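You operate a simulated robot arm through the tools that you are given. There is no shell and no other tool. Be economical: measure what you need, move in short steps, check, and stop when the job is done.

You are at the controls of a simulated two-armed robot. One attempt, no reset.

JOB
Put the table sign marked "table d" from the top of the front window-side table on the clear patch of the framing bench and the table sign labelled "table l" on the top of the back cross table. Take the blue pattern plate from the top of the front window-side table and leave it on the clear pane there. Take the wooden frame on the top of the front window-side table and put it away on the top of the back cross table. Fetch the chalk from the top of the back wall-side table and set it on the third board from the bottom of the fifth shelf bay. Pick up the green roller with one hand, pass it to the other hand and put it in the low tray of the trolley. Put the paste pot from the top of the front cross table on the left half of the sill under the green blind. Any order will do. Set down upright: table sign.
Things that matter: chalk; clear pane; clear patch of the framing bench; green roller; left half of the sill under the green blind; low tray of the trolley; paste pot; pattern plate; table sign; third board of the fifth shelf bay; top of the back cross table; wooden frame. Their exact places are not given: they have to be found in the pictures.

The check looks at the end state, three seconds after you hand in, the way a careful person would. Anything else that was tipped, shoved, dropped, spilled or broken makes it a failure.

ROBOT AND FRAMES
Two 7-joint arms with three-finger grippers on one trunk, on a base that drives. Base frame: it is fixed to the floor where the robot stands at the start and does not move with it; the origin is under the middle of the robot, x ahead of it, y to its left, z up. Readings come in m, rad, newtons and seconds.
The left shoulder is at the start at [0.056, 0.154, 0.953], the right one opposite. With the tool pointing down near the work surface each hand reaches from about 0.24 to 0.64 m from the robot's upright axis, wherever it stands, measured 20 degrees to its own side. Places, roughly: chalk (6x2x2 cm) [1.5, -3, 0.7]; clear pane (21x15x1 cm) [0.6, 0, 0.7]; clear patch of the framing bench (19x27 cm) [0.4, 1.86, 0.78]; green roller (9x4x13 cm) [1.9, -3.3, 0.8]; left half of the sill under the green blind [-1.6, -2.8, 0.9]; low tray of the trolley [-1.2, -5.5, 0.2]; paste pot [2.25, -3.25, 0.75]; pattern plate [0.5, -0.75, 0.75]; table sign [0.5, -0.25, 0.75]; third board of the fifth shelf bay [1.6, -6.4, 0.8]; top of the back cross table [2.4, -4.1, 0.7]; wooden frame (13x10x5 cm) [0.5, -1.1, 0.8]. Payload 2.69 kg a hand.
The tool frame of a hand sits at the grasp point between the pads (the TCP): z along the fingers, y along the line on which they close. The tips reach 0.029 m beyond it. The gripper opens to 0.12 m. The gripper's body begins 0.078 m behind the TCP.
Orientation is that of the tool frame in the base frame, as [roll, pitch, yaw] about the fixed x, y, z axes, in that order (R = Rz(yaw) Ry(pitch) Rx(roll)). With the fingers straight down and closing along the base's y, the tool's x points along the base's -x, its y along +y and its z along -z.

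CONTROLS
- The arms move only by the tool nudge_tool. It takes "left_commands", "right_commands" or both (then of equal length, played together; a hand with none holds still); each is a list of rows, each a list of 7 numbers: the finger opening in mm, from 0 to 120, then the shift along the tool's x, y, z in mm, then the turn, a rotation vector about the tool's x, y, z in rad. In form: [[claw, x, y, z, wx, wy, wz], ...]. A call has 1 to 12 rows; each row is the pose to reach, as a shift and turn from the pose commanded when the call began, along the tool's axes at that moment. Rows are played at 5 a second. More than 0.05 m and 0.15 rad between two rows, or a gripper value outside its range, and nothing of the call is played. Where a pose cannot be reached the arm comes as near as it can. A force on the tool above 40 N (or 10 N above the force at the start of the call, whichever is more), or a blocked arm, ends the call early, and 0.2 s more pass. Each finger halts on what it meets, pressing with about 40 N; the grip force reading is that of the motor and also rises with nothing between the fingers. The clock runs only during rows and for 0.2 s after the last one: add rows that repeat a pose to give the fingers time. It gives the time, the measured TCP pose, the force on the tool (base axes), the opening and the grip force at its end, in the units of the frame above (readings bear some noise), with the torque about the TCP (base axes, N m) and any sound that the robot's microphone picked up.
- Cameras (640 x 400 px; columns grow to the right, rows downward): "scene" is now at [0.172, -0.0333, 1.111]; the picture's right is [-0.35, -0.93, 0.00], its down [-0.41, 0.16, -0.90] and it looks along [0.84, -0.32, -0.44] (base axes); focal length 247 px, centre (320, 200). "left" rides on the left gripper at [0.063, 0, -0.104] in its tool frame; the picture's right is [0.00, 1.00, 0.00], its down [-0.83, 0.00, -0.56] and it looks along [-0.56, 0.00, 0.83] (tool axes); focal length 275 px, centre (320, 200). "right" rides on the right gripper at [0.063, 0, -0.104] in its tool frame; the picture's right is [0.00, 1.00, 0.00], its down [-0.83, 0.00, -0.56] and it looks along [-0.56, 0.00, 0.83] (tool axes); focal length 275 px, centre (320, 200).
- capture(camera): a new picture of that camera. No time passes.
- move_column(by): slides the trunk up (or, below 0, down) by that many m; the arms and the scene camera ride with it, the base frame stays. It gives what a move gives, with no picture.
- steer(legs): drives the robot by 1 to 6 legs, each [ahead, left, turn to the left] in m, m and rad, along the robot's own axes; the way and the turn of a leg run together, so that a leg with both is an arc; at most 1.5 m and 3.142 rad a leg. The arms and the cameras ride along, it lands a little off, and it stops where it bumps. It gives what a move gives.
- pan_tilt(pan, tilt): turns the head with the scene camera to pan (to the left, within 1.396 rad either way) and tilt (down, from -0.506 to 1.204), counted from straight ahead of the robot. It gives what a move gives.
- pixel_to_xyz(camera, pixels): for up to 12 pixels [column, row] of the newest picture of that camera ("zoom" is the newest enlarged one), the place [x, y, z] in the base frame of the surface seen there, good to about 0.002 m. No time passes.
- close_up(camera, box): a new picture of the part [left, top, right, bottom] of that camera's present view, enlarged. No time passes.
- hand_in(): hands the job in; it is judged then, once.

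Keep the steps short. Do not move on a guess: measure, check each grasp and each placing, and mend mistakes. In all there are 145 turns and 190 pictures (those below and enlarged ones count). Leave the grippers open and the arms clear of the work at the hand-in unless told otherwise, and finish with a single line.

The tools are called as a command line: name --argument value ..., lists and objects as JSON in quotes. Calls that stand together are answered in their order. nudge_tool: Moves the arms, as the interface text tells. Its arguments: {"type":"object","properties":{"left_commands":{"type":"array","items":{"type":"array","items":{"type":"number"}}},"right_commands":{"type":"array","items":{"type":"array","items":{"type":"number"}}}},"required":[]} The other tools are called the same way: move_column (by) slides the trunk up or down; steer (legs) drives the base; pan_tilt (pan, tilt) turns the head that bears the scene camera; capture (camera) takes a picture; pixel_to_xyz (camera, pixels) gives the place of the surface under pixels of a picture; close_up (camera, box) takes an enlarged picture of a part of a camera's view; hand_in () hands the job in.

At the start:

```text
clock: 0.0
left_ee_pos: [0.3424, -0.0385, 0.9897]
left_tool_rot: [3.14, -0.001, 3.141]
left_contact_force: [0.2, 1.4, -0.2]
left_torque: [-0.02, 0.03, 0.02]
left_grip_width: 0.12
left_grasp_force: 0.1
right_ee_pos: [0.3617, -0.4101, 0.9301]
right_tool_rot: [-3.141, 0.001, 3.141]
right_contact_force: [-0.6, 0.0, 0.1]
right_torque: [0.01, 0.02, 0.0]
right_grip_width: 0.1199
right_grasp_force: 0.0
trunk travel left (down, up): [-0.325, 0.113]
robot x, y, heading: [-0.0022, 0.0017, 0.003]
head pan, tilt: [-0.363, 0.456]
```

scene: 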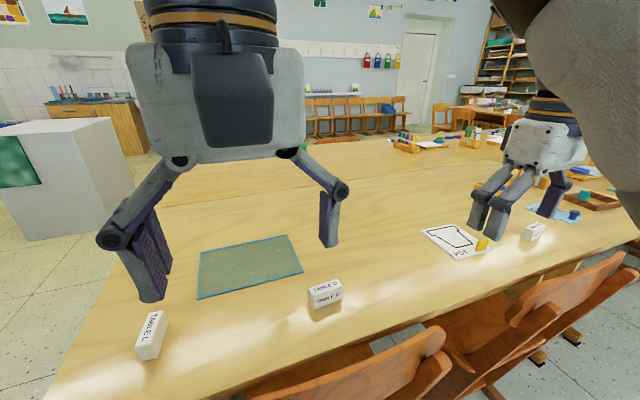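
right: 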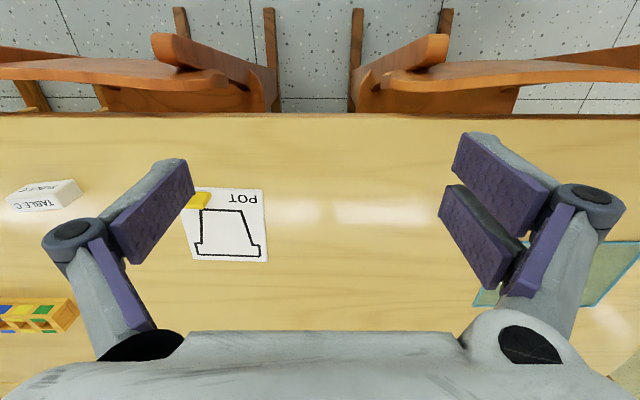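
left: 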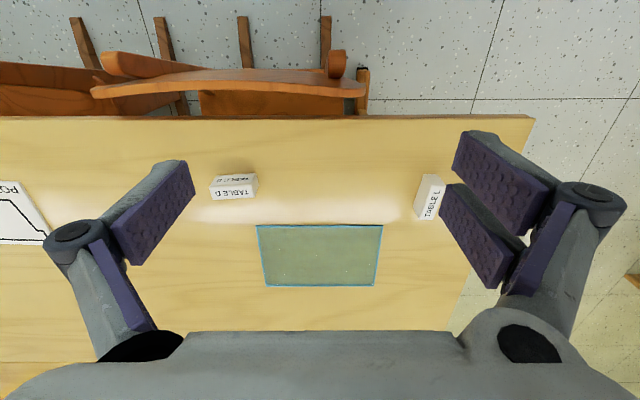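

I'll measure the signs, the pane and the table edges in the pictures I already have, and turn the head to look around.

pixel_to_xyz --camera "left" --pixels '[[235, 182], [236, 193], [429, 186], [432, 205], [258, 227], [383, 226], [376, 286], [267, 287], [230, 128], [530, 120], [330, 60], [120, 60]]'

pan_tilt --pan -1.0 --tilt 0.35

capture --camera "scene"

```text
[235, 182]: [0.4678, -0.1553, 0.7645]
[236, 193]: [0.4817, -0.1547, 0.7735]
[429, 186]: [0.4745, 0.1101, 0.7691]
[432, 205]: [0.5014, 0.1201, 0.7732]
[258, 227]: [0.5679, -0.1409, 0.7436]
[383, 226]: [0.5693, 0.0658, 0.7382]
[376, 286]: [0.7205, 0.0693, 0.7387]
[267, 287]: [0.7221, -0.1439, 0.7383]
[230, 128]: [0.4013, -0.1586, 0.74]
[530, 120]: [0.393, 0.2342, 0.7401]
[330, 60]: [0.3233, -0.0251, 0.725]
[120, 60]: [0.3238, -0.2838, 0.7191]
```

```text
clock: 1.0
left_ee_pos: [0.3418, -0.0385, 0.9903]
left_tool_rot: [-3.141, 0.0, -3.141]
left_contact_force: [-0.2, -0.3, 0.2]
left_torque: [0.01, 0.01, 0.02]
left_grip_width: 0.12
left_grasp_force: 0.1
right_ee_pos: [0.3607, -0.4106, 0.931]
right_tool_rot: [-3.141, 0.001, 3.141]
right_contact_force: [-0.4, 0.8, 0.8]
right_torque: [0.0, 0.04, -0.02]
right_grip_width: 0.1197
right_grasp_force: 0.0
trunk travel left (down, up): [-0.325, 0.113]
robot x, y, heading: [-0.0038, -0.0028, 0.0]
head pan, tilt: [-1.0, 0.351]
```

```text
186 pictures are left
```

scene: 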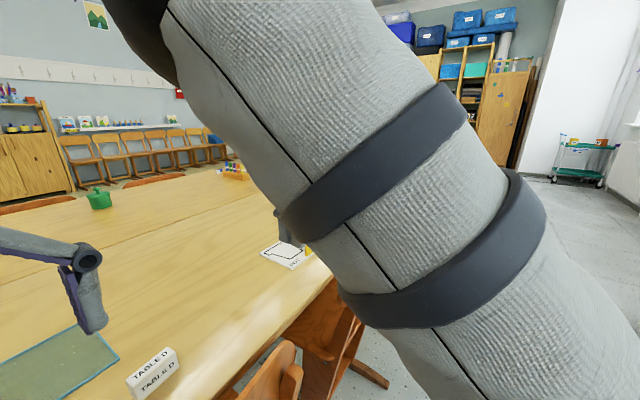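

The right arm blocks the view to the right. I'll look left for the framing bench, and then ahead with less tilt.

pan_tilt --pan 1.2 --tilt 0.45

capture --camera "scene"

pan_tilt --pan -0.5 --tilt 0.25

capture --camera "scene"

```text
clock: 3.1
left_ee_pos: [0.3422, -0.0378, 0.9891]
left_tool_rot: [3.141, 0.0, 3.141]
left_contact_force: [0.1, 0.8, 0.4]
left_torque: [-0.01, 0.03, 0.0]
left_grip_width: 0.1201
left_grasp_force: 0.1
right_ee_pos: [0.3605, -0.4107, 0.9302]
right_tool_rot: [3.14, 0.002, -3.142]
right_contact_force: [0.3, 0.1, -0.6]
right_torque: [-0.02, -0.02, 0.0]
right_grip_width: 0.1196
right_grasp_force: 0.0
trunk travel left (down, up): [-0.325, 0.113]
robot x, y, heading: [-0.0009, 0.0007, -0.004]
head pan, tilt: [1.201, 0.45]
```

```text
185 pictures are left
```

scene: 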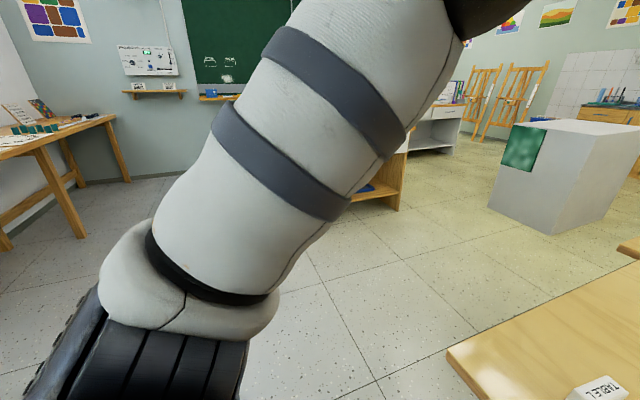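

```text
clock: 4.8
left_ee_pos: [0.3404, -0.0387, 0.991]
left_tool_rot: [3.141, 0.001, 3.141]
left_contact_force: [1.1, 0.3, -0.7]
left_torque: [0.0, 0.01, -0.06]
left_grip_width: 0.1202
left_grasp_force: 0.1
right_ee_pos: [0.3613, -0.4093, 0.9312]
right_tool_rot: [-3.142, 0.001, -3.141]
right_contact_force: [-0.5, 0.4, 0.6]
right_torque: [0.01, 0.0, -0.01]
right_grip_width: 0.1199
right_grasp_force: 0.0
trunk travel left (down, up): [-0.325, 0.113]
robot x, y, heading: [0.0012, -0.0026, 0.002]
head pan, tilt: [-0.499, 0.25]
```

```text
184 pictures are left
```

scene: 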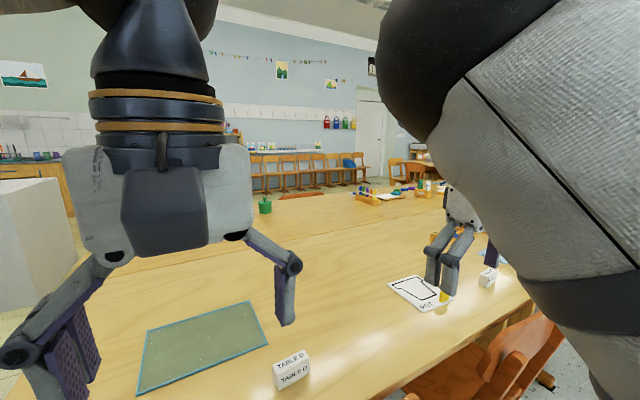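

Next I'll look closely at the signs from the left hand camera and at the work to the right from the right hand camera.

close_up --camera "left" --box '[190, 150, 470, 325]'

close_up --camera "right" --box '[0, 100, 320, 300]'

close_up --camera "scene" --box '[330, 130, 550, 300]'

```text
2.29 times, centred on (330, 238) of left
```

zoom: 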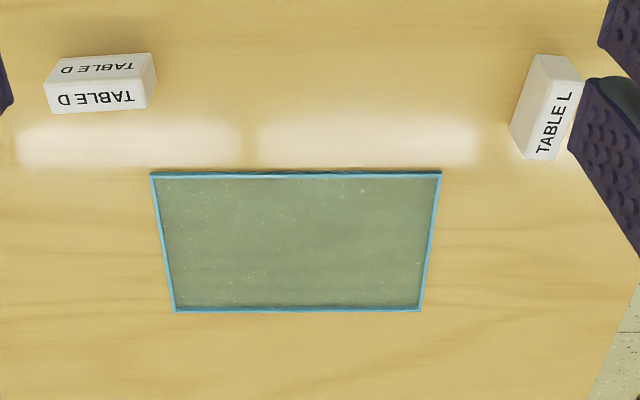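

```text
2.00 times, centred on (160, 200) of right
```

zoom: 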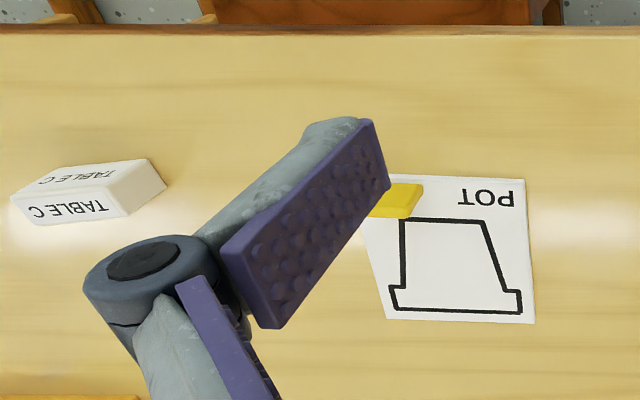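

```text
2.35 times, centred on (440, 215) of scene
```

zoom: 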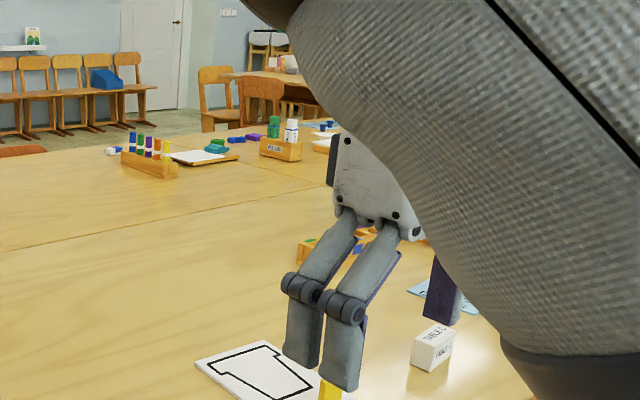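

I'll measure the sign corners in an enlarged left view.

close_up --camera "left" --box '[200, 160, 280, 210]'

pixel_to_xyz --camera "zoom" --pixels '[[80, 190], [75, 300], [95, 215], [440, 190], [460, 290], [430, 310], [120, 310], [270, 170], [280, 210], [270, 120]]'

close_up --camera "left" --box '[390, 165, 470, 225]'

pixel_to_xyz --camera "zoom" --pixels '[[190, 410], [330, 430], [400, 130], [280, 120], [300, 250], [250, 250], [350, 250], [240, 420], [330, 130]]'

```text
8.00 times, centred on (240, 185) of left
```

zoom: 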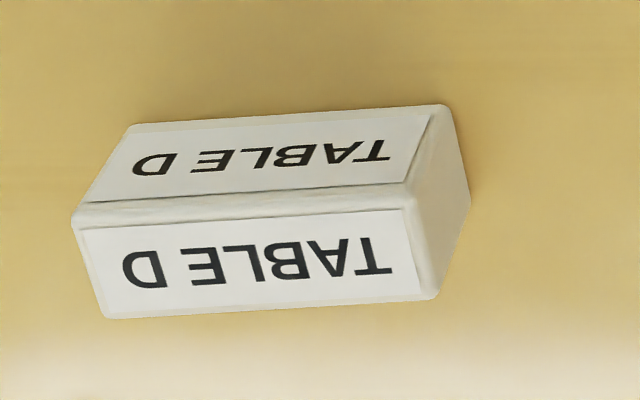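

```text
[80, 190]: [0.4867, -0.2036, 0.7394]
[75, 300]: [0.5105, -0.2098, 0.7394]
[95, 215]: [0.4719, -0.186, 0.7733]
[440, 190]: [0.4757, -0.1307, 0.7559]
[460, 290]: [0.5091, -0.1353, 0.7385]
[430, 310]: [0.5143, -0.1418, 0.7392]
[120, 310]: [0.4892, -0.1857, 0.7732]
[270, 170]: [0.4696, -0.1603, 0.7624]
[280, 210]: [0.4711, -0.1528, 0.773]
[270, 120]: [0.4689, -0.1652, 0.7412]
```

```text
6.67 times, centred on (430, 195) of left
```

zoom: 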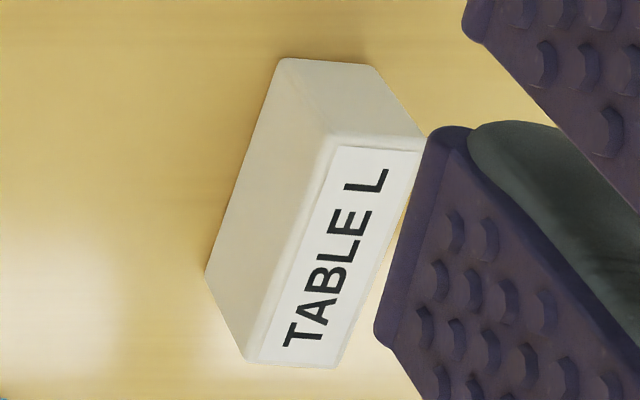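

```text
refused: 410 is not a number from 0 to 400
```

pixel_to_xyz --camera "zoom" --pixels '[[255, 350], [330, 355], [400, 170], [340, 145], [320, 250], [285, 270], [350, 270], [300, 90], [355, 80], [225, 270], [250, 200]]'

```text
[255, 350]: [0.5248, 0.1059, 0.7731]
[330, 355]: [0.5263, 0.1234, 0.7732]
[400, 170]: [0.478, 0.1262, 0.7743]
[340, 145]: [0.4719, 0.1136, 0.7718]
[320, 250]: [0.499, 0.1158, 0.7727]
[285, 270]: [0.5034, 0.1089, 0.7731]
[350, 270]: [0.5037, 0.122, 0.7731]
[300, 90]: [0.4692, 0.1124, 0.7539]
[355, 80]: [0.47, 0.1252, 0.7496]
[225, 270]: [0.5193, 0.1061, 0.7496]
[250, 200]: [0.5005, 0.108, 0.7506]
```

Both signs stand upright. The tops are at z 0.773 on a table at z 0.739. D is centred near (0.481,-0.160) with its length along y, and L near (0.498,0.1165) with its length along x. I'll bring the left hand above L and the right hand above D.

nudge_tool --left_commands '[[120, -22, 22, 18, 0, 0, 0.02], [120, -45, 44, 37, 0, 0, 0.04], [120, -67, 66, 56, 0, 0, 0.06], [120, -90, 89, 74, 0, 0, 0.08], [120, -112, 111, 93, 0, 0, 0.1], [120, -134, 133, 112, 0, 0, 0.12], [120, -156.5, 155, 130, 0, 0, 0.143]]' --right_commands '[[120, -17, 36, 10, 0, 0, 0], [120, -34, 71, 20, 0, 0, 0], [120, -51, 107, 30, 0, 0, 0], [120, -69, 143, 41, 0, 0, 0], [120, -86, 179, 51, 0, 0, 0], [120, -103, 214, 61, 0, 0, 0], [120, -120, 250, 71, 0, 0, 0]]'

capture --camera "left"

capture --camera "right"

```text
clock: 6.4
left_ee_pos: [0.499, 0.1156, 0.8575]
left_tool_rot: [3.141, -0.001, 2.997]
left_contact_force: [-0.9, 0.1, 1.2]
left_torque: [0.0, 0.01, 0.02]
left_grip_width: 0.1202
left_grasp_force: 0.0
right_ee_pos: [0.5031, -0.1636, 0.8548]
right_tool_rot: [-3.141, -0.001, 3.14]
right_contact_force: [0.1, 0.1, 0.5]
right_torque: [0.01, 0.02, -0.01]
right_grip_width: 0.1199
right_grasp_force: 0.0
right hand out of reach, approached as far as the arm can: row 2, 3, 4, 5, 6, 7
trunk travel left (down, up): [-0.325, 0.113]
robot x, y, heading: [0.0018, 0.0005, -0.003]
head pan, tilt: [-0.499, 0.25]
```

```text
178 pictures are left
```

left: 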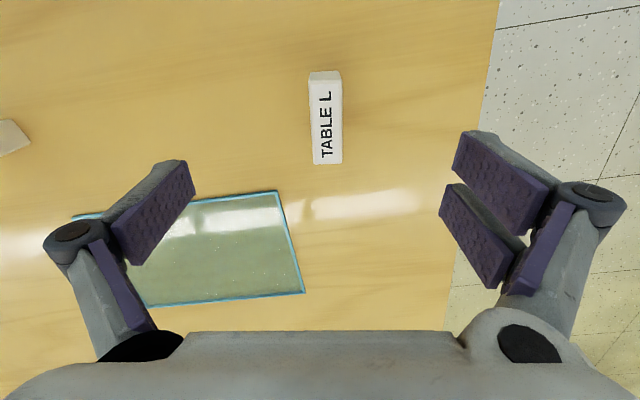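

```text
177 pictures are left
```

right: 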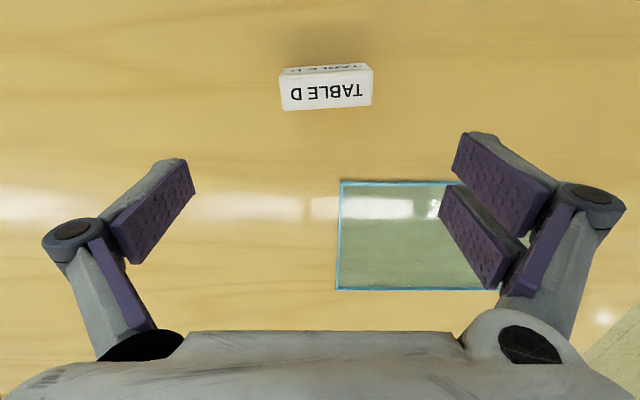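

The right hand stopped about 2 cm too far ahead because of an arm limit. I'll measure both signs again before correcting.

pixel_to_xyz --camera "left" --pixels '[[311, 83], [340, 83], [315, 162], [340, 162], [326, 120]]'

pixel_to_xyz --camera "right" --pixels '[[282, 78], [371, 72], [282, 108], [370, 103], [326, 90]]'

nudge_tool --right_commands '[[120, 10, 0, 20, 0, 0, 0], [120, 22, 3, 40, 0, 0, 0]]'

```text
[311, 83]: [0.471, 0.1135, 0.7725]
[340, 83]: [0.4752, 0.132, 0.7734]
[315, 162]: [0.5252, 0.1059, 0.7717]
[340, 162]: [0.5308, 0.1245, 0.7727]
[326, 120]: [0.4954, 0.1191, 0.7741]
```

```text
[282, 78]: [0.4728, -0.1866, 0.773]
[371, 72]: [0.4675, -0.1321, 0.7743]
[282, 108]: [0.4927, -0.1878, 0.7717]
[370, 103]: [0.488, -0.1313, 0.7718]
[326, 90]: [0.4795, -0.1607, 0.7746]
```

```text
clock: 7.0
left_ee_pos: [0.4978, 0.1139, 0.8574]
left_tool_rot: [3.141, 0.002, 2.998]
left_contact_force: [-0.1, -0.7, -0.1]
left_torque: [0.03, -0.01, 0.0]
left_grip_width: 0.12
left_grasp_force: 0.1
right_ee_pos: [0.4862, -0.1625, 0.8116]
right_tool_rot: [-3.141, 0.0, -3.142]
right_contact_force: [0.9, 0.6, -0.2]
right_torque: [0.01, -0.01, -0.03]
right_grip_width: 0.1198
right_grasp_force: 0.0
right hand out of reach, approached as far as the arm can: row 2
trunk travel left (down, up): [-0.325, 0.113]
robot x, y, heading: [0.0011, -0.0032, 0.004]
head pan, tilt: [-0.499, 0.25]
```

Going lower frees the right arm. Both hands go down to z 0.773 and close on the signs: L across its 19 mm thickness, D across its 56 mm length.

nudge_tool --left_commands '[[100, -2, 4.8, 30, 0, 0, 0], [80, -2, 4.8, 60, 0, 0, 0], [80, -2, 4.8, 84, 0, 0, 0], [80, -2, 4.8, 84, 0, 0, 0], [5, -2, 4.8, 84, 0, 0, 0], [5, -2, 4.8, 84, 0, 0, 0], [5, -2, 4.8, 84, 0, 0, 0]]' --right_commands '[[120, 6, 3.5, 12, 0, 0, -0.05], [120, 6, 3.5, 25, 0, 0, -0.09], [120, 6, 3.5, 38, 0, 0, -0.09], [120, 6, 3.5, 38, 0, 0, -0.09], [40, 6, 3.5, 38, 0, 0, -0.09], [40, 6, 3.5, 38, 0, 0, -0.09], [40, 6, 3.5, 38, 0, 0, -0.09]]'

capture --camera "left"

capture --camera "right"

```text
clock: 8.6
left_ee_pos: [0.5013, 0.1205, 0.7754]
left_tool_rot: [3.14, 0.003, 3.0]
left_contact_force: [-0.3, -0.1, -0.1]
left_torque: [-0.02, 0.0, -0.02]
left_grip_width: 0.0208
left_grasp_force: 39.8
right_ee_pos: [0.4805, -0.1582, 0.7729]
right_tool_rot: [-3.142, 0.001, -3.053]
right_contact_force: [0.7, -0.4, 3.7]
right_torque: [0.01, -0.03, -0.05]
right_grip_width: 0.0587
right_grasp_force: 40.0
trunk travel left (down, up): [-0.325, 0.113]
robot x, y, heading: [0.0017, -0.0001, -0.004]
head pan, tilt: [-0.499, 0.25]
```

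```text
176 pictures are left
```

left: 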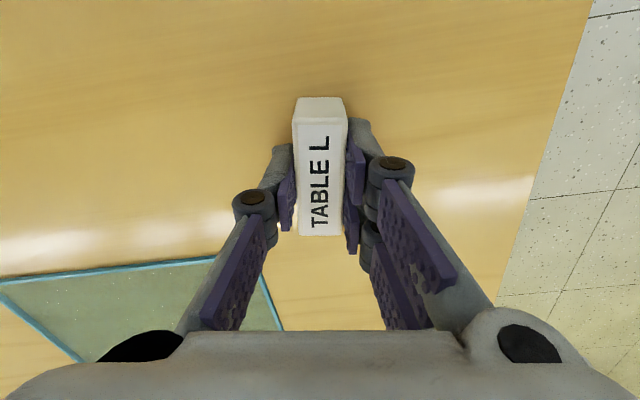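

```text
175 pictures are left
```

right: 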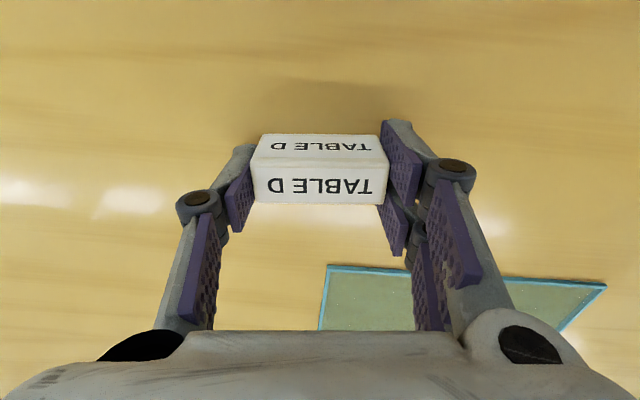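

Both signs are held (20.8 mm and 58.7 mm wide). I'll lift with the trunk, back off a little and turn left toward the framing bench to see it.

move_column --by 0.11

steer --legs '[[-0.15, 0.1, 0], [0, 0.3, 1.0]]'

pan_tilt --pan 0 --tilt 0.4

capture --camera "scene"

```text
clock: 10.0
left_ee_pos: [0.5011, 0.1212, 0.8845]
left_tool_rot: [-3.14, -0.003, 2.999]
left_contact_force: [-0.9, 0.1, -0.3]
left_torque: [0.03, 0.02, -0.01]
left_grip_width: 0.0208
left_grasp_force: 39.7
right_ee_pos: [0.4827, -0.1595, 0.8823]
right_tool_rot: [-3.141, 0.0, -3.05]
right_contact_force: [0.5, 0.6, -0.8]
right_torque: [0.0, 0.06, 0.03]
right_grip_width: 0.0586
right_grasp_force: 40.0
trunk travel left (down, up): [-0.435, 0.003]
robot x, y, heading: [-0.0011, -0.0027, -0.001]
head pan, tilt: [-0.499, 0.25]
```

```text
clock: 14.1
left_ee_pos: [-0.1073, 0.8302, 0.8865]
left_tool_rot: [-3.141, 0.001, -2.302]
left_contact_force: [0.3, 0.2, 0.5]
left_torque: [0.01, -0.03, 0.01]
left_grip_width: 0.0209
left_grasp_force: 39.8
right_ee_pos: [0.1164, 0.659, 0.8827]
right_tool_rot: [-3.141, 0.002, -2.069]
right_contact_force: [0.7, -0.4, -0.8]
right_torque: [-0.01, -0.04, -0.01]
right_grip_width: 0.0585
right_grasp_force: 39.6
trunk travel left (down, up): [-0.435, 0.003]
robot x, y, heading: [-0.2862, 0.3459, 0.985]
head pan, tilt: [-0.499, 0.25]
```

```text
clock: 15.0
left_ee_pos: [-0.1074, 0.8305, 0.8857]
left_tool_rot: [3.141, -0.002, -2.301]
left_contact_force: [-0.3, -0.7, 0.3]
left_torque: [0.0, 0.04, 0.0]
left_grip_width: 0.0208
left_grasp_force: 39.6
right_ee_pos: [0.1163, 0.6585, 0.8835]
right_tool_rot: [3.141, 0.001, -2.071]
right_contact_force: [0.2, -0.8, -0.8]
right_torque: [0.01, 0.01, -0.03]
right_grip_width: 0.0587
right_grasp_force: 40.1
trunk travel left (down, up): [-0.435, 0.003]
robot x, y, heading: [-0.2867, 0.3494, 0.986]
head pan, tilt: [0.0, 0.4]
```

```text
174 pictures are left
```

scene: 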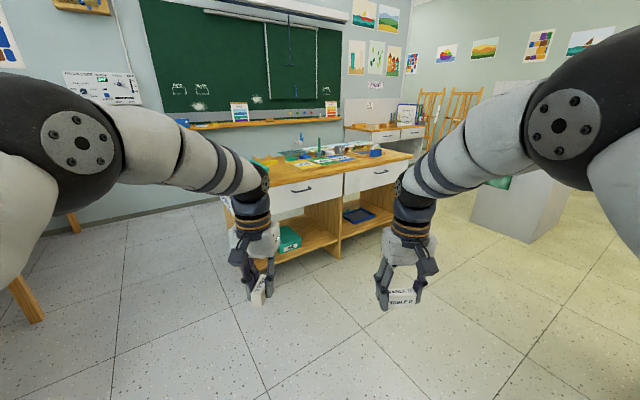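

The bench is ahead. I'll enlarge it and measure its edges and the clear patch.

close_up --camera "scene" --box '[250, 120, 430, 232]'

pixel_to_xyz --camera "scene" --pixels '[[276, 186], [410, 157], [340, 170], [300, 160], [340, 153], [275, 160], [370, 150], [300, 250], [430, 225], [495, 220]]'

```text
3.56 times, centred on (340, 176) of scene
```

zoom: 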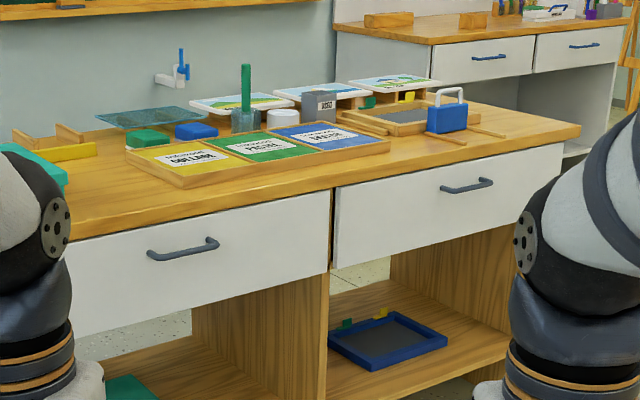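

```text
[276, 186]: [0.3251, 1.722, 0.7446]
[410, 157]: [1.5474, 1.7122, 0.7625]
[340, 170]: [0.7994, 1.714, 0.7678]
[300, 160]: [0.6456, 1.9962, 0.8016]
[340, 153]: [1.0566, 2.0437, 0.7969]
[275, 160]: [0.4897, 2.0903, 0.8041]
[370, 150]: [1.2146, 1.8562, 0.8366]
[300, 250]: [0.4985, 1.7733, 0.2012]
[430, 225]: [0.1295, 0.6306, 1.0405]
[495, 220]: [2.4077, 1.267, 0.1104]
```

The bench front edge is at y 1.71 and its top at about z 0.775. I'll drive closer, face it and look down.

steer --legs '[[0.8, -0.04, 0], [0, 0, 0.585]]'

pan_tilt --pan 0 --tilt 0.55

capture --camera "scene"

```text
clock: 20.9
left_ee_pos: [0.0805, 1.493, 0.8856]
left_tool_rot: [3.141, 0.0, -1.724]
left_contact_force: [-0.6, -0.1, 0.6]
left_torque: [0.02, -0.01, 0.02]
left_grip_width: 0.0207
left_grasp_force: 39.8
right_ee_pos: [0.3631, 1.4707, 0.8834]
right_tool_rot: [3.141, 0.002, -1.49]
right_contact_force: [0.4, -0.1, -0.5]
right_torque: [-0.02, 0.0, -0.02]
right_grip_width: 0.0587
right_grasp_force: 39.7
trunk travel left (down, up): [-0.435, 0.003]
robot x, y, heading: [0.1964, 0.9924, 1.558]
head pan, tilt: [0.0, 0.4]
```

```text
clock: 21.6
left_ee_pos: [0.0813, 1.4933, 0.8866]
left_tool_rot: [3.141, 0.0, -1.725]
left_contact_force: [0.4, -0.8, -0.2]
left_torque: [0.02, 0.01, 0.02]
left_grip_width: 0.021
left_grasp_force: 39.3
right_ee_pos: [0.3624, 1.4719, 0.8831]
right_tool_rot: [-3.141, 0.002, -1.49]
right_contact_force: [0.9, 0.6, -1.3]
right_torque: [0.01, -0.03, 0.02]
right_grip_width: 0.0585
right_grasp_force: 39.5
trunk travel left (down, up): [-0.435, 0.003]
robot x, y, heading: [0.1996, 0.9922, 1.558]
head pan, tilt: [0.0, 0.55]
```

```text
172 pictures are left
```

scene: 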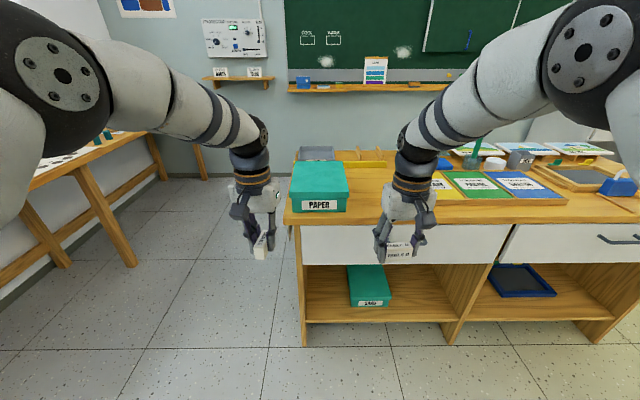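

The clear patch lies between the PAPER box and the tray. I'll measure its bounds.

pixel_to_xyz --camera "scene" --pixels '[[293, 208], [346, 208], [348, 180], [293, 180], [289, 222], [360, 215], [360, 190], [360, 165], [440, 196], [355, 155], [440, 215], [378, 180]]'

capture --camera "right"

```text
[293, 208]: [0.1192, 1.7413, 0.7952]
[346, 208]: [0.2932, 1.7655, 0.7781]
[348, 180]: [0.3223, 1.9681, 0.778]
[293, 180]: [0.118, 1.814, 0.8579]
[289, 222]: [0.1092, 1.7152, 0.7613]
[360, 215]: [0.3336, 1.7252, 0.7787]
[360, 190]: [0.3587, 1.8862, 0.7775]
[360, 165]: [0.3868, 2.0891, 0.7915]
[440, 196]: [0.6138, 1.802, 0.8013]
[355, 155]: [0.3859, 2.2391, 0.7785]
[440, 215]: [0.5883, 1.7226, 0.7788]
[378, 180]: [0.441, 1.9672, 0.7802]
```

```text
171 pictures are left
```

right: 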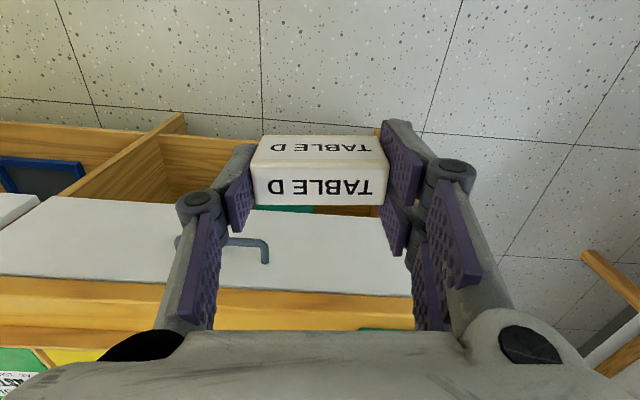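

The bench top is at z 0.778, the box ends at about x 0.29, and the patch is centred near (0.40,1.86). I'll pull the left hand back clear of the box, then drive in.

nudge_tool --left_commands '[[5, 45, 0, -10, 0, 0, 0], [5, 90, 0, -20, 0, 0, 0], [5, 135, 0, -30, 0, 0, 0], [5, 160, 0, -30, 0, 0, 0]]'

steer --legs '[[0.3, -0.032, 0.013]]'

pan_tilt --pan -0.2 --tilt 0.8

capture --camera "scene"

```text
clock: 22.6
left_ee_pos: [0.0571, 1.3328, 0.9152]
left_tool_rot: [3.141, 0.0, -1.724]
left_contact_force: [0.2, -0.1, 0.0]
left_torque: [0.01, -0.02, -0.03]
left_grip_width: 0.0206
left_grasp_force: 39.6
right_ee_pos: [0.3628, 1.4723, 0.8811]
right_tool_rot: [3.141, 0.003, -1.49]
right_contact_force: [-0.2, -0.8, -0.4]
right_torque: [0.03, -0.03, -0.04]
right_grip_width: 0.0586
right_grasp_force: 40.0
trunk travel left (down, up): [-0.435, 0.003]
robot x, y, heading: [0.1979, 0.9913, 1.559]
head pan, tilt: [0.0, 0.55]
```

```text
clock: 24.7
left_ee_pos: [0.0811, 1.6371, 0.9152]
left_tool_rot: [-3.141, 0.0, -1.707]
left_contact_force: [-0.2, 0.6, -0.6]
left_torque: [-0.04, 0.02, 0.04]
left_grip_width: 0.0208
left_grasp_force: 39.8
right_ee_pos: [0.3857, 1.779, 0.8824]
right_tool_rot: [-3.141, 0.003, -1.473]
right_contact_force: [-0.4, 0.1, -0.1]
right_torque: [-0.04, -0.01, 0.0]
right_grip_width: 0.0584
right_grasp_force: 39.9
trunk travel left (down, up): [-0.435, 0.003]
robot x, y, heading: [0.2324, 1.2947, 1.579]
head pan, tilt: [0.0, 0.55]
```

```text
clock: 25.5
left_ee_pos: [0.0816, 1.6364, 0.9156]
left_tool_rot: [3.14, -0.001, -1.706]
left_contact_force: [0.7, -0.6, -0.5]
left_torque: [0.02, 0.0, 0.03]
left_grip_width: 0.0206
left_grasp_force: 40.1
right_ee_pos: [0.3856, 1.7786, 0.8835]
right_tool_rot: [-3.141, 0.002, -1.473]
right_contact_force: [-0.7, 0.1, 0.2]
right_torque: [0.05, 0.01, -0.03]
right_grip_width: 0.0588
right_grasp_force: 40.5
trunk travel left (down, up): [-0.435, 0.003]
robot x, y, heading: [0.2288, 1.2953, 1.577]
head pan, tilt: [-0.201, 0.799]
```

```text
170 pictures are left
```

scene: 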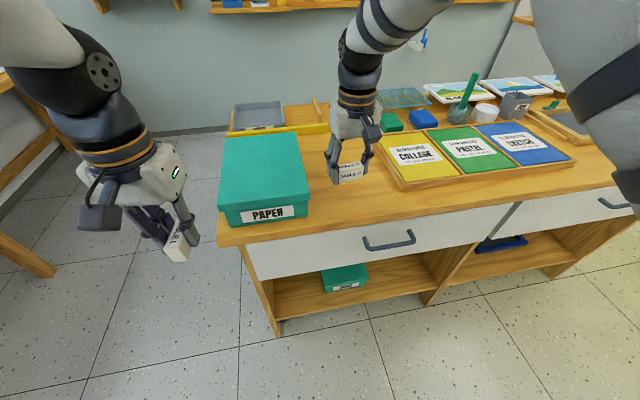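

Next the right hand goes forward to (0.40,1.86) and down until the sign sits on the bench (TCP z about 0.813).

nudge_tool --right_commands '[[40, -40, -11, 0, 0, 0, 0], [40, -80, -22, 0, 0, 0, 0], [40, -80, -22, 35, 0, 0, 0], [40, -80, -22, 60, 0, 0, 0], [40, -80, -22, 70, 0, 0, 0], [40, -80, -22, 70.5, 0, 0, 0]]'

capture --camera "scene"

capture --camera "right"

```text
clock: 26.9
left_ee_pos: [0.0824, 1.637, 0.9174]
left_tool_rot: [-3.141, 0.002, -1.706]
left_contact_force: [-0.3, 1.1, -0.4]
left_torque: [-0.05, 0.0, -0.02]
left_grip_width: 0.0208
left_grasp_force: 39.7
right_ee_pos: [0.4002, 1.8613, 0.814]
right_tool_rot: [3.141, 0.003, -1.473]
right_contact_force: [0.0, -1.0, 1.7]
right_torque: [0.04, -0.01, 0.02]
right_grip_width: 0.0587
right_grasp_force: 40.3
trunk travel left (down, up): [-0.435, 0.003]
robot x, y, heading: [0.2328, 1.2944, 1.574]
head pan, tilt: [-0.201, 0.799]
```

```text
169 pictures are left
```

scene: 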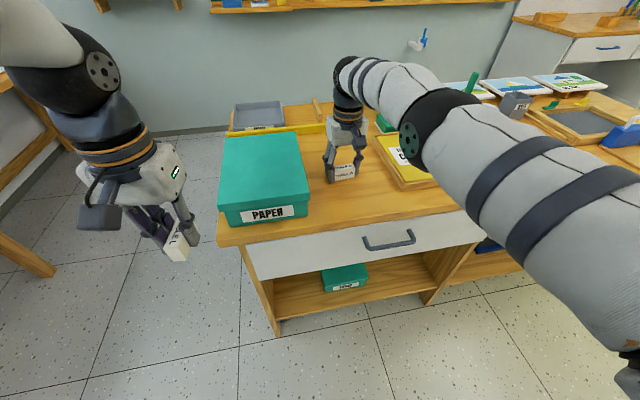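

```text
168 pictures are left
```

right: 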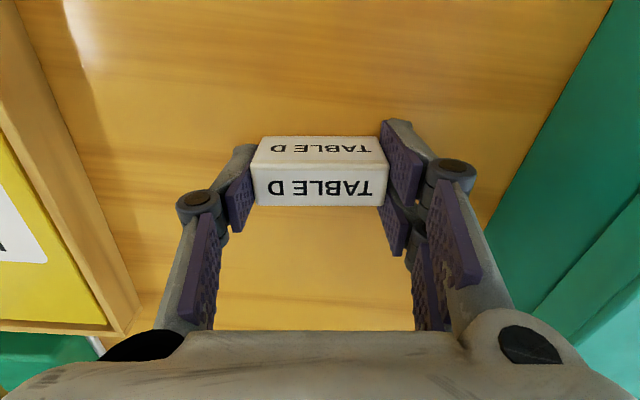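

It is in contact and well placed. I'll open and rise.

nudge_tool --right_commands '[[66, 0, 0, 0, 0, 0, 0], [82, 0, 0, 0, 0, 0, 0], [82, 0, 0, 0, 0, 0, 0], [82, 0, 0, -40, 0, 0, 0], [82, 0, 0, -80, 0, 0, 0], [82, 50, 0, -90, 0, 0, 0], [82, 100, 0, -90, 0, 0, 0]]'

capture --camera "scene"

```text
refused: row 6 steps farther than a row can; nothing moved
```

```text
167 pictures are left
```

scene: 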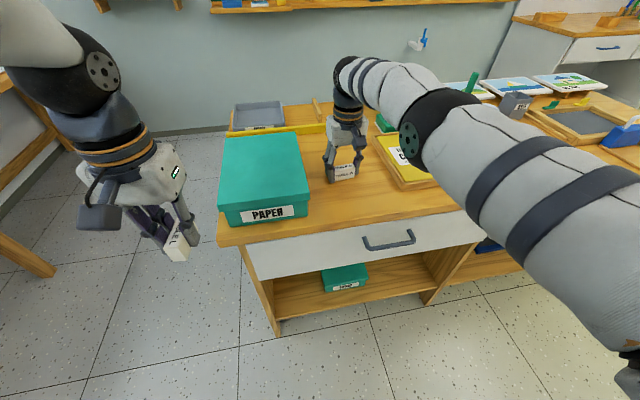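

One row was too long, so I'll send it again with shorter steps.

nudge_tool --right_commands '[[66, 0, 0, 0, 0, 0, 0], [82, 0, 0, 0, 0, 0, 0], [82, 0, 0, 0, 0, 0, 0], [82, 0, 0, -40, 0, 0, 0], [82, 0, 0, -80, 0, 0, 0], [82, 48, 0, -85, 0, 0, 0], [82, 95, 0, -85, 0, 0, 0]]'

capture --camera "scene"

```text
clock: 28.5
left_ee_pos: [0.0827, 1.6366, 0.9156]
left_tool_rot: [3.141, 0.0, -1.706]
left_contact_force: [0.3, 0.0, -0.6]
left_torque: [0.0, 0.02, 0.01]
left_grip_width: 0.0208
left_grasp_force: 40.1
right_ee_pos: [0.4072, 1.7657, 0.899]
right_tool_rot: [3.141, 0.003, -1.475]
right_contact_force: [-0.2, -0.3, 1.0]
right_torque: [0.0, 0.01, -0.03]
right_grip_width: 0.082
right_grasp_force: 0.1
trunk travel left (down, up): [-0.435, 0.003]
robot x, y, heading: [0.2263, 1.2944, 1.579]
head pan, tilt: [-0.201, 0.799]
```

```text
166 pictures are left
```

scene: 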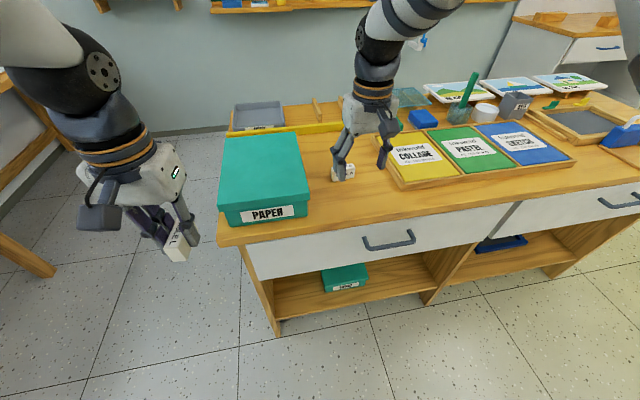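

D stands on the patch. I'll back off to the aisle and turn to look along the chair side of the front table.

steer --legs '[[-0.9, 0.57, 0], [0, 0, -1.9]]'

pan_tilt --pan -0.1 --tilt 0.4

capture --camera "scene"

```text
clock: 38.5
left_ee_pos: [0.0508, 0.4206, 0.9149]
left_tool_rot: [-3.141, 0.0, 2.682]
left_contact_force: [0.9, -0.2, 0.0]
left_torque: [0.04, 0.0, 0.06]
left_grip_width: 0.0208
left_grasp_force: 39.9
right_ee_pos: [0.0702, 0.0689, 0.898]
right_tool_rot: [3.142, 0.002, 2.916]
right_contact_force: [0.2, -0.8, -0.4]
right_torque: [-0.01, 0.0, 0.0]
right_grip_width: 0.082
right_grasp_force: 0.1
trunk travel left (down, up): [-0.435, 0.003]
robot x, y, heading: [-0.3205, 0.3899, -0.315]
head pan, tilt: [-0.201, 0.799]
```

```text
clock: 39.3
left_ee_pos: [0.051, 0.4199, 0.915]
left_tool_rot: [-3.141, 0.0, 2.681]
left_contact_force: [-0.1, 0.0, -0.4]
left_torque: [-0.01, 0.03, -0.02]
left_grip_width: 0.0209
left_grasp_force: 39.9
right_ee_pos: [0.0709, 0.07, 0.898]
right_tool_rot: [-3.14, 0.001, 2.914]
right_contact_force: [0.0, -0.2, 0.4]
right_torque: [0.03, 0.0, -0.02]
right_grip_width: 0.0819
right_grasp_force: 0.1
trunk travel left (down, up): [-0.435, 0.003]
robot x, y, heading: [-0.3188, 0.3881, -0.317]
head pan, tilt: [-0.099, 0.4]
```

```text
165 pictures are left
```

scene: 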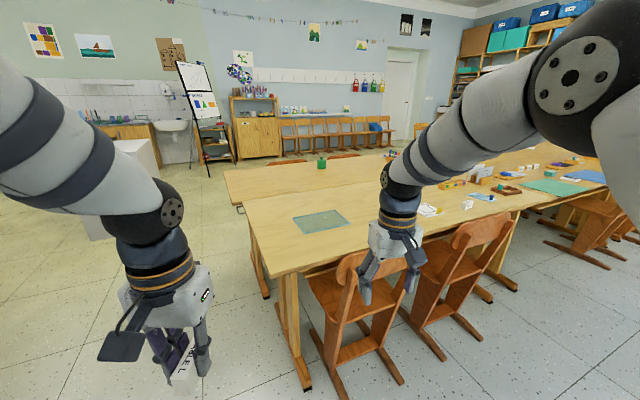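

I'll enlarge the table's right part and measure the chairs and objects.

close_up --camera "scene" --box '[400, 140, 600, 265]'

pixel_to_xyz --camera "zoom" --pixels '[[115, 210], [215, 205], [285, 183], [350, 155], [160, 150], [220, 270], [340, 240], [620, 220], [560, 160], [440, 150], [30, 320], [240, 120]]'

pixel_to_xyz --camera "scene" --pixels '[[330, 395], [400, 380], [335, 270], [365, 260], [440, 355], [480, 335], [480, 225], [305, 385], [250, 230], [605, 268], [510, 225], [545, 245]]'

```text
3.20 times, centred on (500, 202) of scene
```

zoom: 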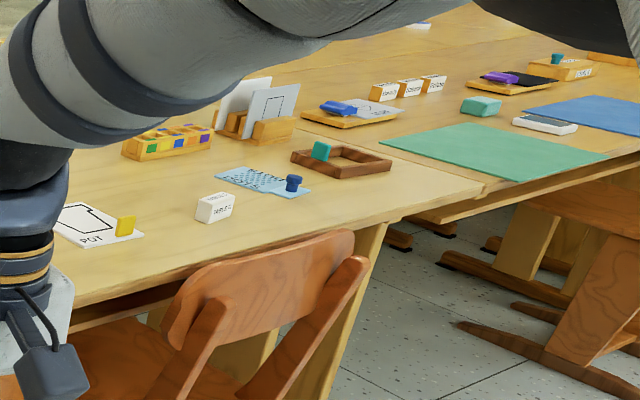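

```text
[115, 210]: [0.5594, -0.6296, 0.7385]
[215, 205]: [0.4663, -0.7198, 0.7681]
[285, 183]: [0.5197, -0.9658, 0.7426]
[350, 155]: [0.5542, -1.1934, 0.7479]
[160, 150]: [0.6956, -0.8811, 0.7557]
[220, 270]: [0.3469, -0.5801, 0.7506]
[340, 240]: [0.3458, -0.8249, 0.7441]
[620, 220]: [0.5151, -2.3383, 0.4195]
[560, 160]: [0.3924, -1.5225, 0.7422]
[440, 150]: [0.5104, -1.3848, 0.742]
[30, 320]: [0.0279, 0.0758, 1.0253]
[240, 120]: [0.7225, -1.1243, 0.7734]
```

```text
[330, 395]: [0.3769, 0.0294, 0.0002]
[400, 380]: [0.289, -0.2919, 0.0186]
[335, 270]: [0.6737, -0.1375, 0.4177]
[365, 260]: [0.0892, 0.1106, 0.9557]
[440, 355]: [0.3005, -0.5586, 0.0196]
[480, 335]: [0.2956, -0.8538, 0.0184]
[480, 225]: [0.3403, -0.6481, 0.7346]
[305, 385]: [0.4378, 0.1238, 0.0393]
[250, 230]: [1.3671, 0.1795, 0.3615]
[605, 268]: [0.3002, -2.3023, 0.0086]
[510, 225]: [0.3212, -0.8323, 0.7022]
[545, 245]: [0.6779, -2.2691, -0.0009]
```

Chair feet reach out to about x 0.29, so I'll stay at x ≤ 0. I'll turn to face the table, sidestep right to y ≈ -0.75 and look at the blue plate and frame.

steer --legs '[[0, 0, 0.316], [0.0, -1.13, 0], [0.25, 0, 0]]'

pan_tilt --pan -0.15 --tilt 0.75

capture --camera "scene"

capture --camera "right"

```text
clock: 50.9
left_ee_pos: [0.2719, -0.6176, 0.9155]
left_tool_rot: [-3.141, 0.0, 2.99]
left_contact_force: [0.4, 0.3, 0.4]
left_torque: [0.03, 0.02, 0.02]
left_grip_width: 0.0207
left_grasp_force: 40.3
right_ee_pos: [0.3964, -0.9463, 0.8974]
right_tool_rot: [-3.14, 0.001, -3.061]
right_contact_force: [-0.2, -0.7, -0.4]
right_torque: [0.01, 0.03, 0.0]
right_grip_width: 0.0821
right_grasp_force: 0.0
trunk travel left (down, up): [-0.435, 0.003]
robot x, y, heading: [-0.0679, -0.7601, -0.008]
head pan, tilt: [-0.099, 0.4]
```

```text
clock: 51.7
left_ee_pos: [0.2708, -0.6186, 0.9155]
left_tool_rot: [-3.14, 0.001, 2.99]
left_contact_force: [0.0, 0.0, -0.1]
left_torque: [0.05, 0.02, 0.03]
left_grip_width: 0.0207
left_grasp_force: 40.3
right_ee_pos: [0.3955, -0.9459, 0.8979]
right_tool_rot: [3.14, 0.001, -3.06]
right_contact_force: [0.5, 0.5, -0.8]
right_torque: [0.02, 0.03, -0.03]
right_grip_width: 0.0819
right_grasp_force: 0.0
trunk travel left (down, up): [-0.435, 0.003]
robot x, y, heading: [-0.0704, -0.7626, -0.002]
head pan, tilt: [-0.15, 0.75]
```

```text
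163 pictures are left
```

scene: 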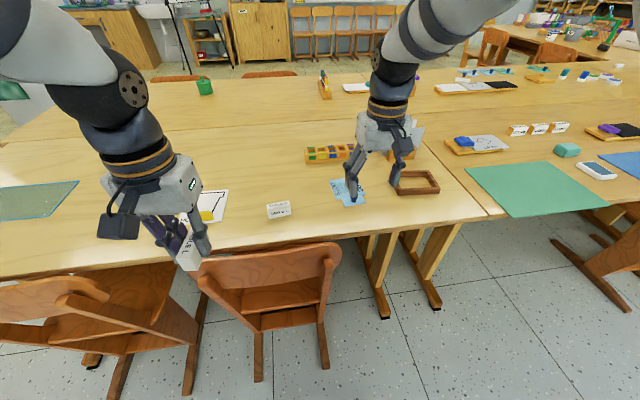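

```text
162 pictures are left
```

right: 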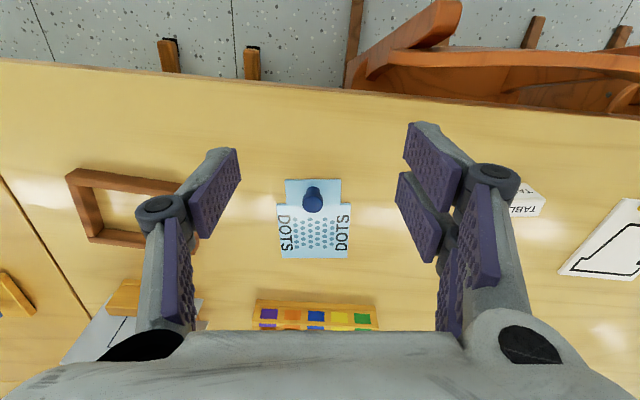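

The blue DOTS plate with its knob is just below the right hand. I'll enlarge and measure the plate, knob and frame.

close_up --camera "right" --box '[260, 165, 380, 265]'

pixel_to_xyz --camera "right" --pixels '[[313, 188], [313, 200], [313, 208], [305, 200], [321, 200], [288, 182], [339, 182], [352, 256], [284, 256], [70, 175], [100, 240], [150, 180]]'

```text
4.00 times, centred on (320, 215) of right
```

zoom: 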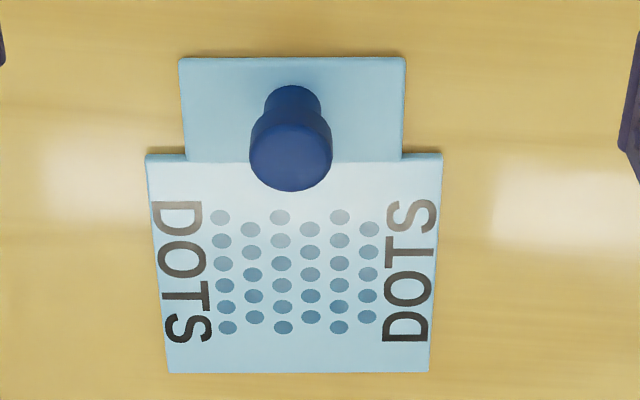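

```text
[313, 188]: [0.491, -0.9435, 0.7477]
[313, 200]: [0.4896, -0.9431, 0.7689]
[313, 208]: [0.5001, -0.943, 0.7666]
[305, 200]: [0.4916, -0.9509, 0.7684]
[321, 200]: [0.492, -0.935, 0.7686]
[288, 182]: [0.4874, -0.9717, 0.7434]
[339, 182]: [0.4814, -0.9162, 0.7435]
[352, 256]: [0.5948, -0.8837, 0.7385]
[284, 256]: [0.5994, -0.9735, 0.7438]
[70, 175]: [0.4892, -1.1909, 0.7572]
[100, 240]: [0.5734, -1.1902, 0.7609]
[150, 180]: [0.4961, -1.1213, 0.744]
```

The knob top is at (0.494,-0.943,0.769) and the plate top at z 0.7435. The right hand moves above the knob, goes down to TCP z 0.775 and closes.

nudge_tool --right_commands '[[70, -48, -2.5, 0, 0, 0, 0], [60, -98, -5, 0, 0, 0, 0], [60, -98, -5, 45, 0, 0, 0], [60, -98, -5, 90, 0, 0, 0], [60, -98, -5, 115, 0, 0, 0], [60, -98, -5, 122, 0, 0, 0], [60, -98, -5, 122.5, 0, 0, 0]]'

capture --camera "right"

```text
clock: 53.3
left_ee_pos: [0.2718, -0.6182, 0.9163]
left_tool_rot: [3.141, 0.0, 2.991]
left_contact_force: [1.4, -0.3, -1.9]
left_torque: [0.01, 0.01, -0.01]
left_grip_width: 0.0209
left_grasp_force: 39.4
right_ee_pos: [0.4873, -0.9439, 0.7776]
right_tool_rot: [3.142, 0.001, -3.059]
right_contact_force: [-0.9, -0.6, -0.2]
right_torque: [0.0, -0.01, -0.06]
right_grip_width: 0.0599
right_grasp_force: 0.1
right hand out of reach, approached as far as the arm can: row 2, 4, 5, 6, 7
trunk travel left (down, up): [-0.435, 0.003]
robot x, y, heading: [-0.072, -0.7571, -0.006]
head pan, tilt: [-0.15, 0.75]
```

```text
160 pictures are left
```

right: 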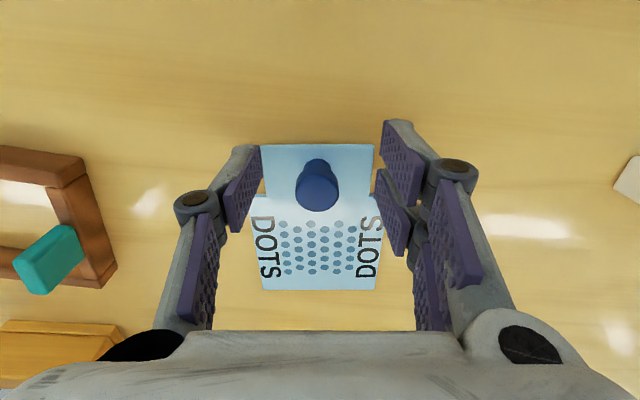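

The raised trunk limits the reach, leaving me 7 mm short. I'll drive ahead 2.5 cm with the open fingers still around the knob, then correct.

steer --legs '[[0.025, 0, 0.005]]'

```text
clock: 54.1
left_ee_pos: [0.2969, -0.6164, 0.9162]
left_tool_rot: [-3.14, 0.0, 2.994]
left_contact_force: [0.1, -0.4, -0.6]
left_torque: [0.02, 0.0, 0.01]
left_grip_width: 0.0209
left_grasp_force: 40.0
right_ee_pos: [0.5119, -0.9421, 0.7768]
right_tool_rot: [3.141, 0.003, -3.054]
right_contact_force: [0.7, 0.5, 0.2]
right_torque: [0.01, 0.03, -0.01]
right_grip_width: 0.06
right_grasp_force: 0.1
trunk travel left (down, up): [-0.435, 0.003]
robot x, y, heading: [-0.0446, -0.7608, -0.0]
head pan, tilt: [-0.15, 0.75]
```

nudge_tool --right_commands '[[60, 9, -0.5, 1, 0, 0, 0], [60, 17.5, -1, 1.5, 0, 0, 0], [60, 17.5, -1, 1.5, 0, 0, 0], [5, 17.5, -1, 1.5, 0, 0, 0], [5, 17.5, -1, 1.5, 0, 0, 0], [5, 17.5, -1, 1.5, 0, 0, 0]]'

capture --camera "right"

```text
clock: 55.5
left_ee_pos: [0.2957, -0.6181, 0.916]
left_tool_rot: [3.141, 0.0, 2.995]
left_contact_force: [-0.8, 0.2, -0.3]
left_torque: [-0.01, 0.05, 0.03]
left_grip_width: 0.0208
left_grasp_force: 40.0
right_ee_pos: [0.4944, -0.9429, 0.7759]
right_tool_rot: [3.141, 0.001, -3.053]
right_contact_force: [0.9, 0.5, 1.6]
right_torque: [0.01, -0.06, 0.05]
right_grip_width: 0.019
right_grasp_force: 39.5
trunk travel left (down, up): [-0.435, 0.003]
robot x, y, heading: [-0.0488, -0.7613, -0.007]
head pan, tilt: [-0.15, 0.75]
```

```text
159 pictures are left
```

right: 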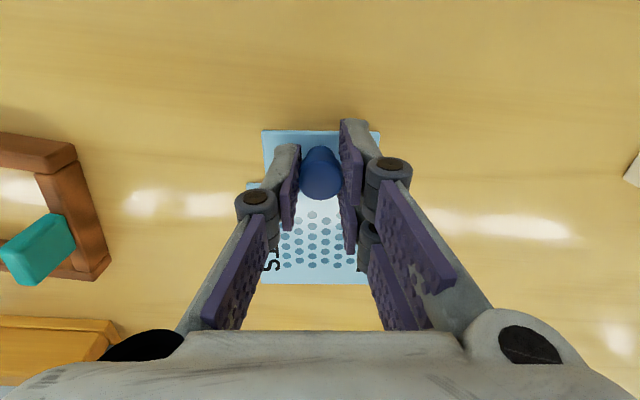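

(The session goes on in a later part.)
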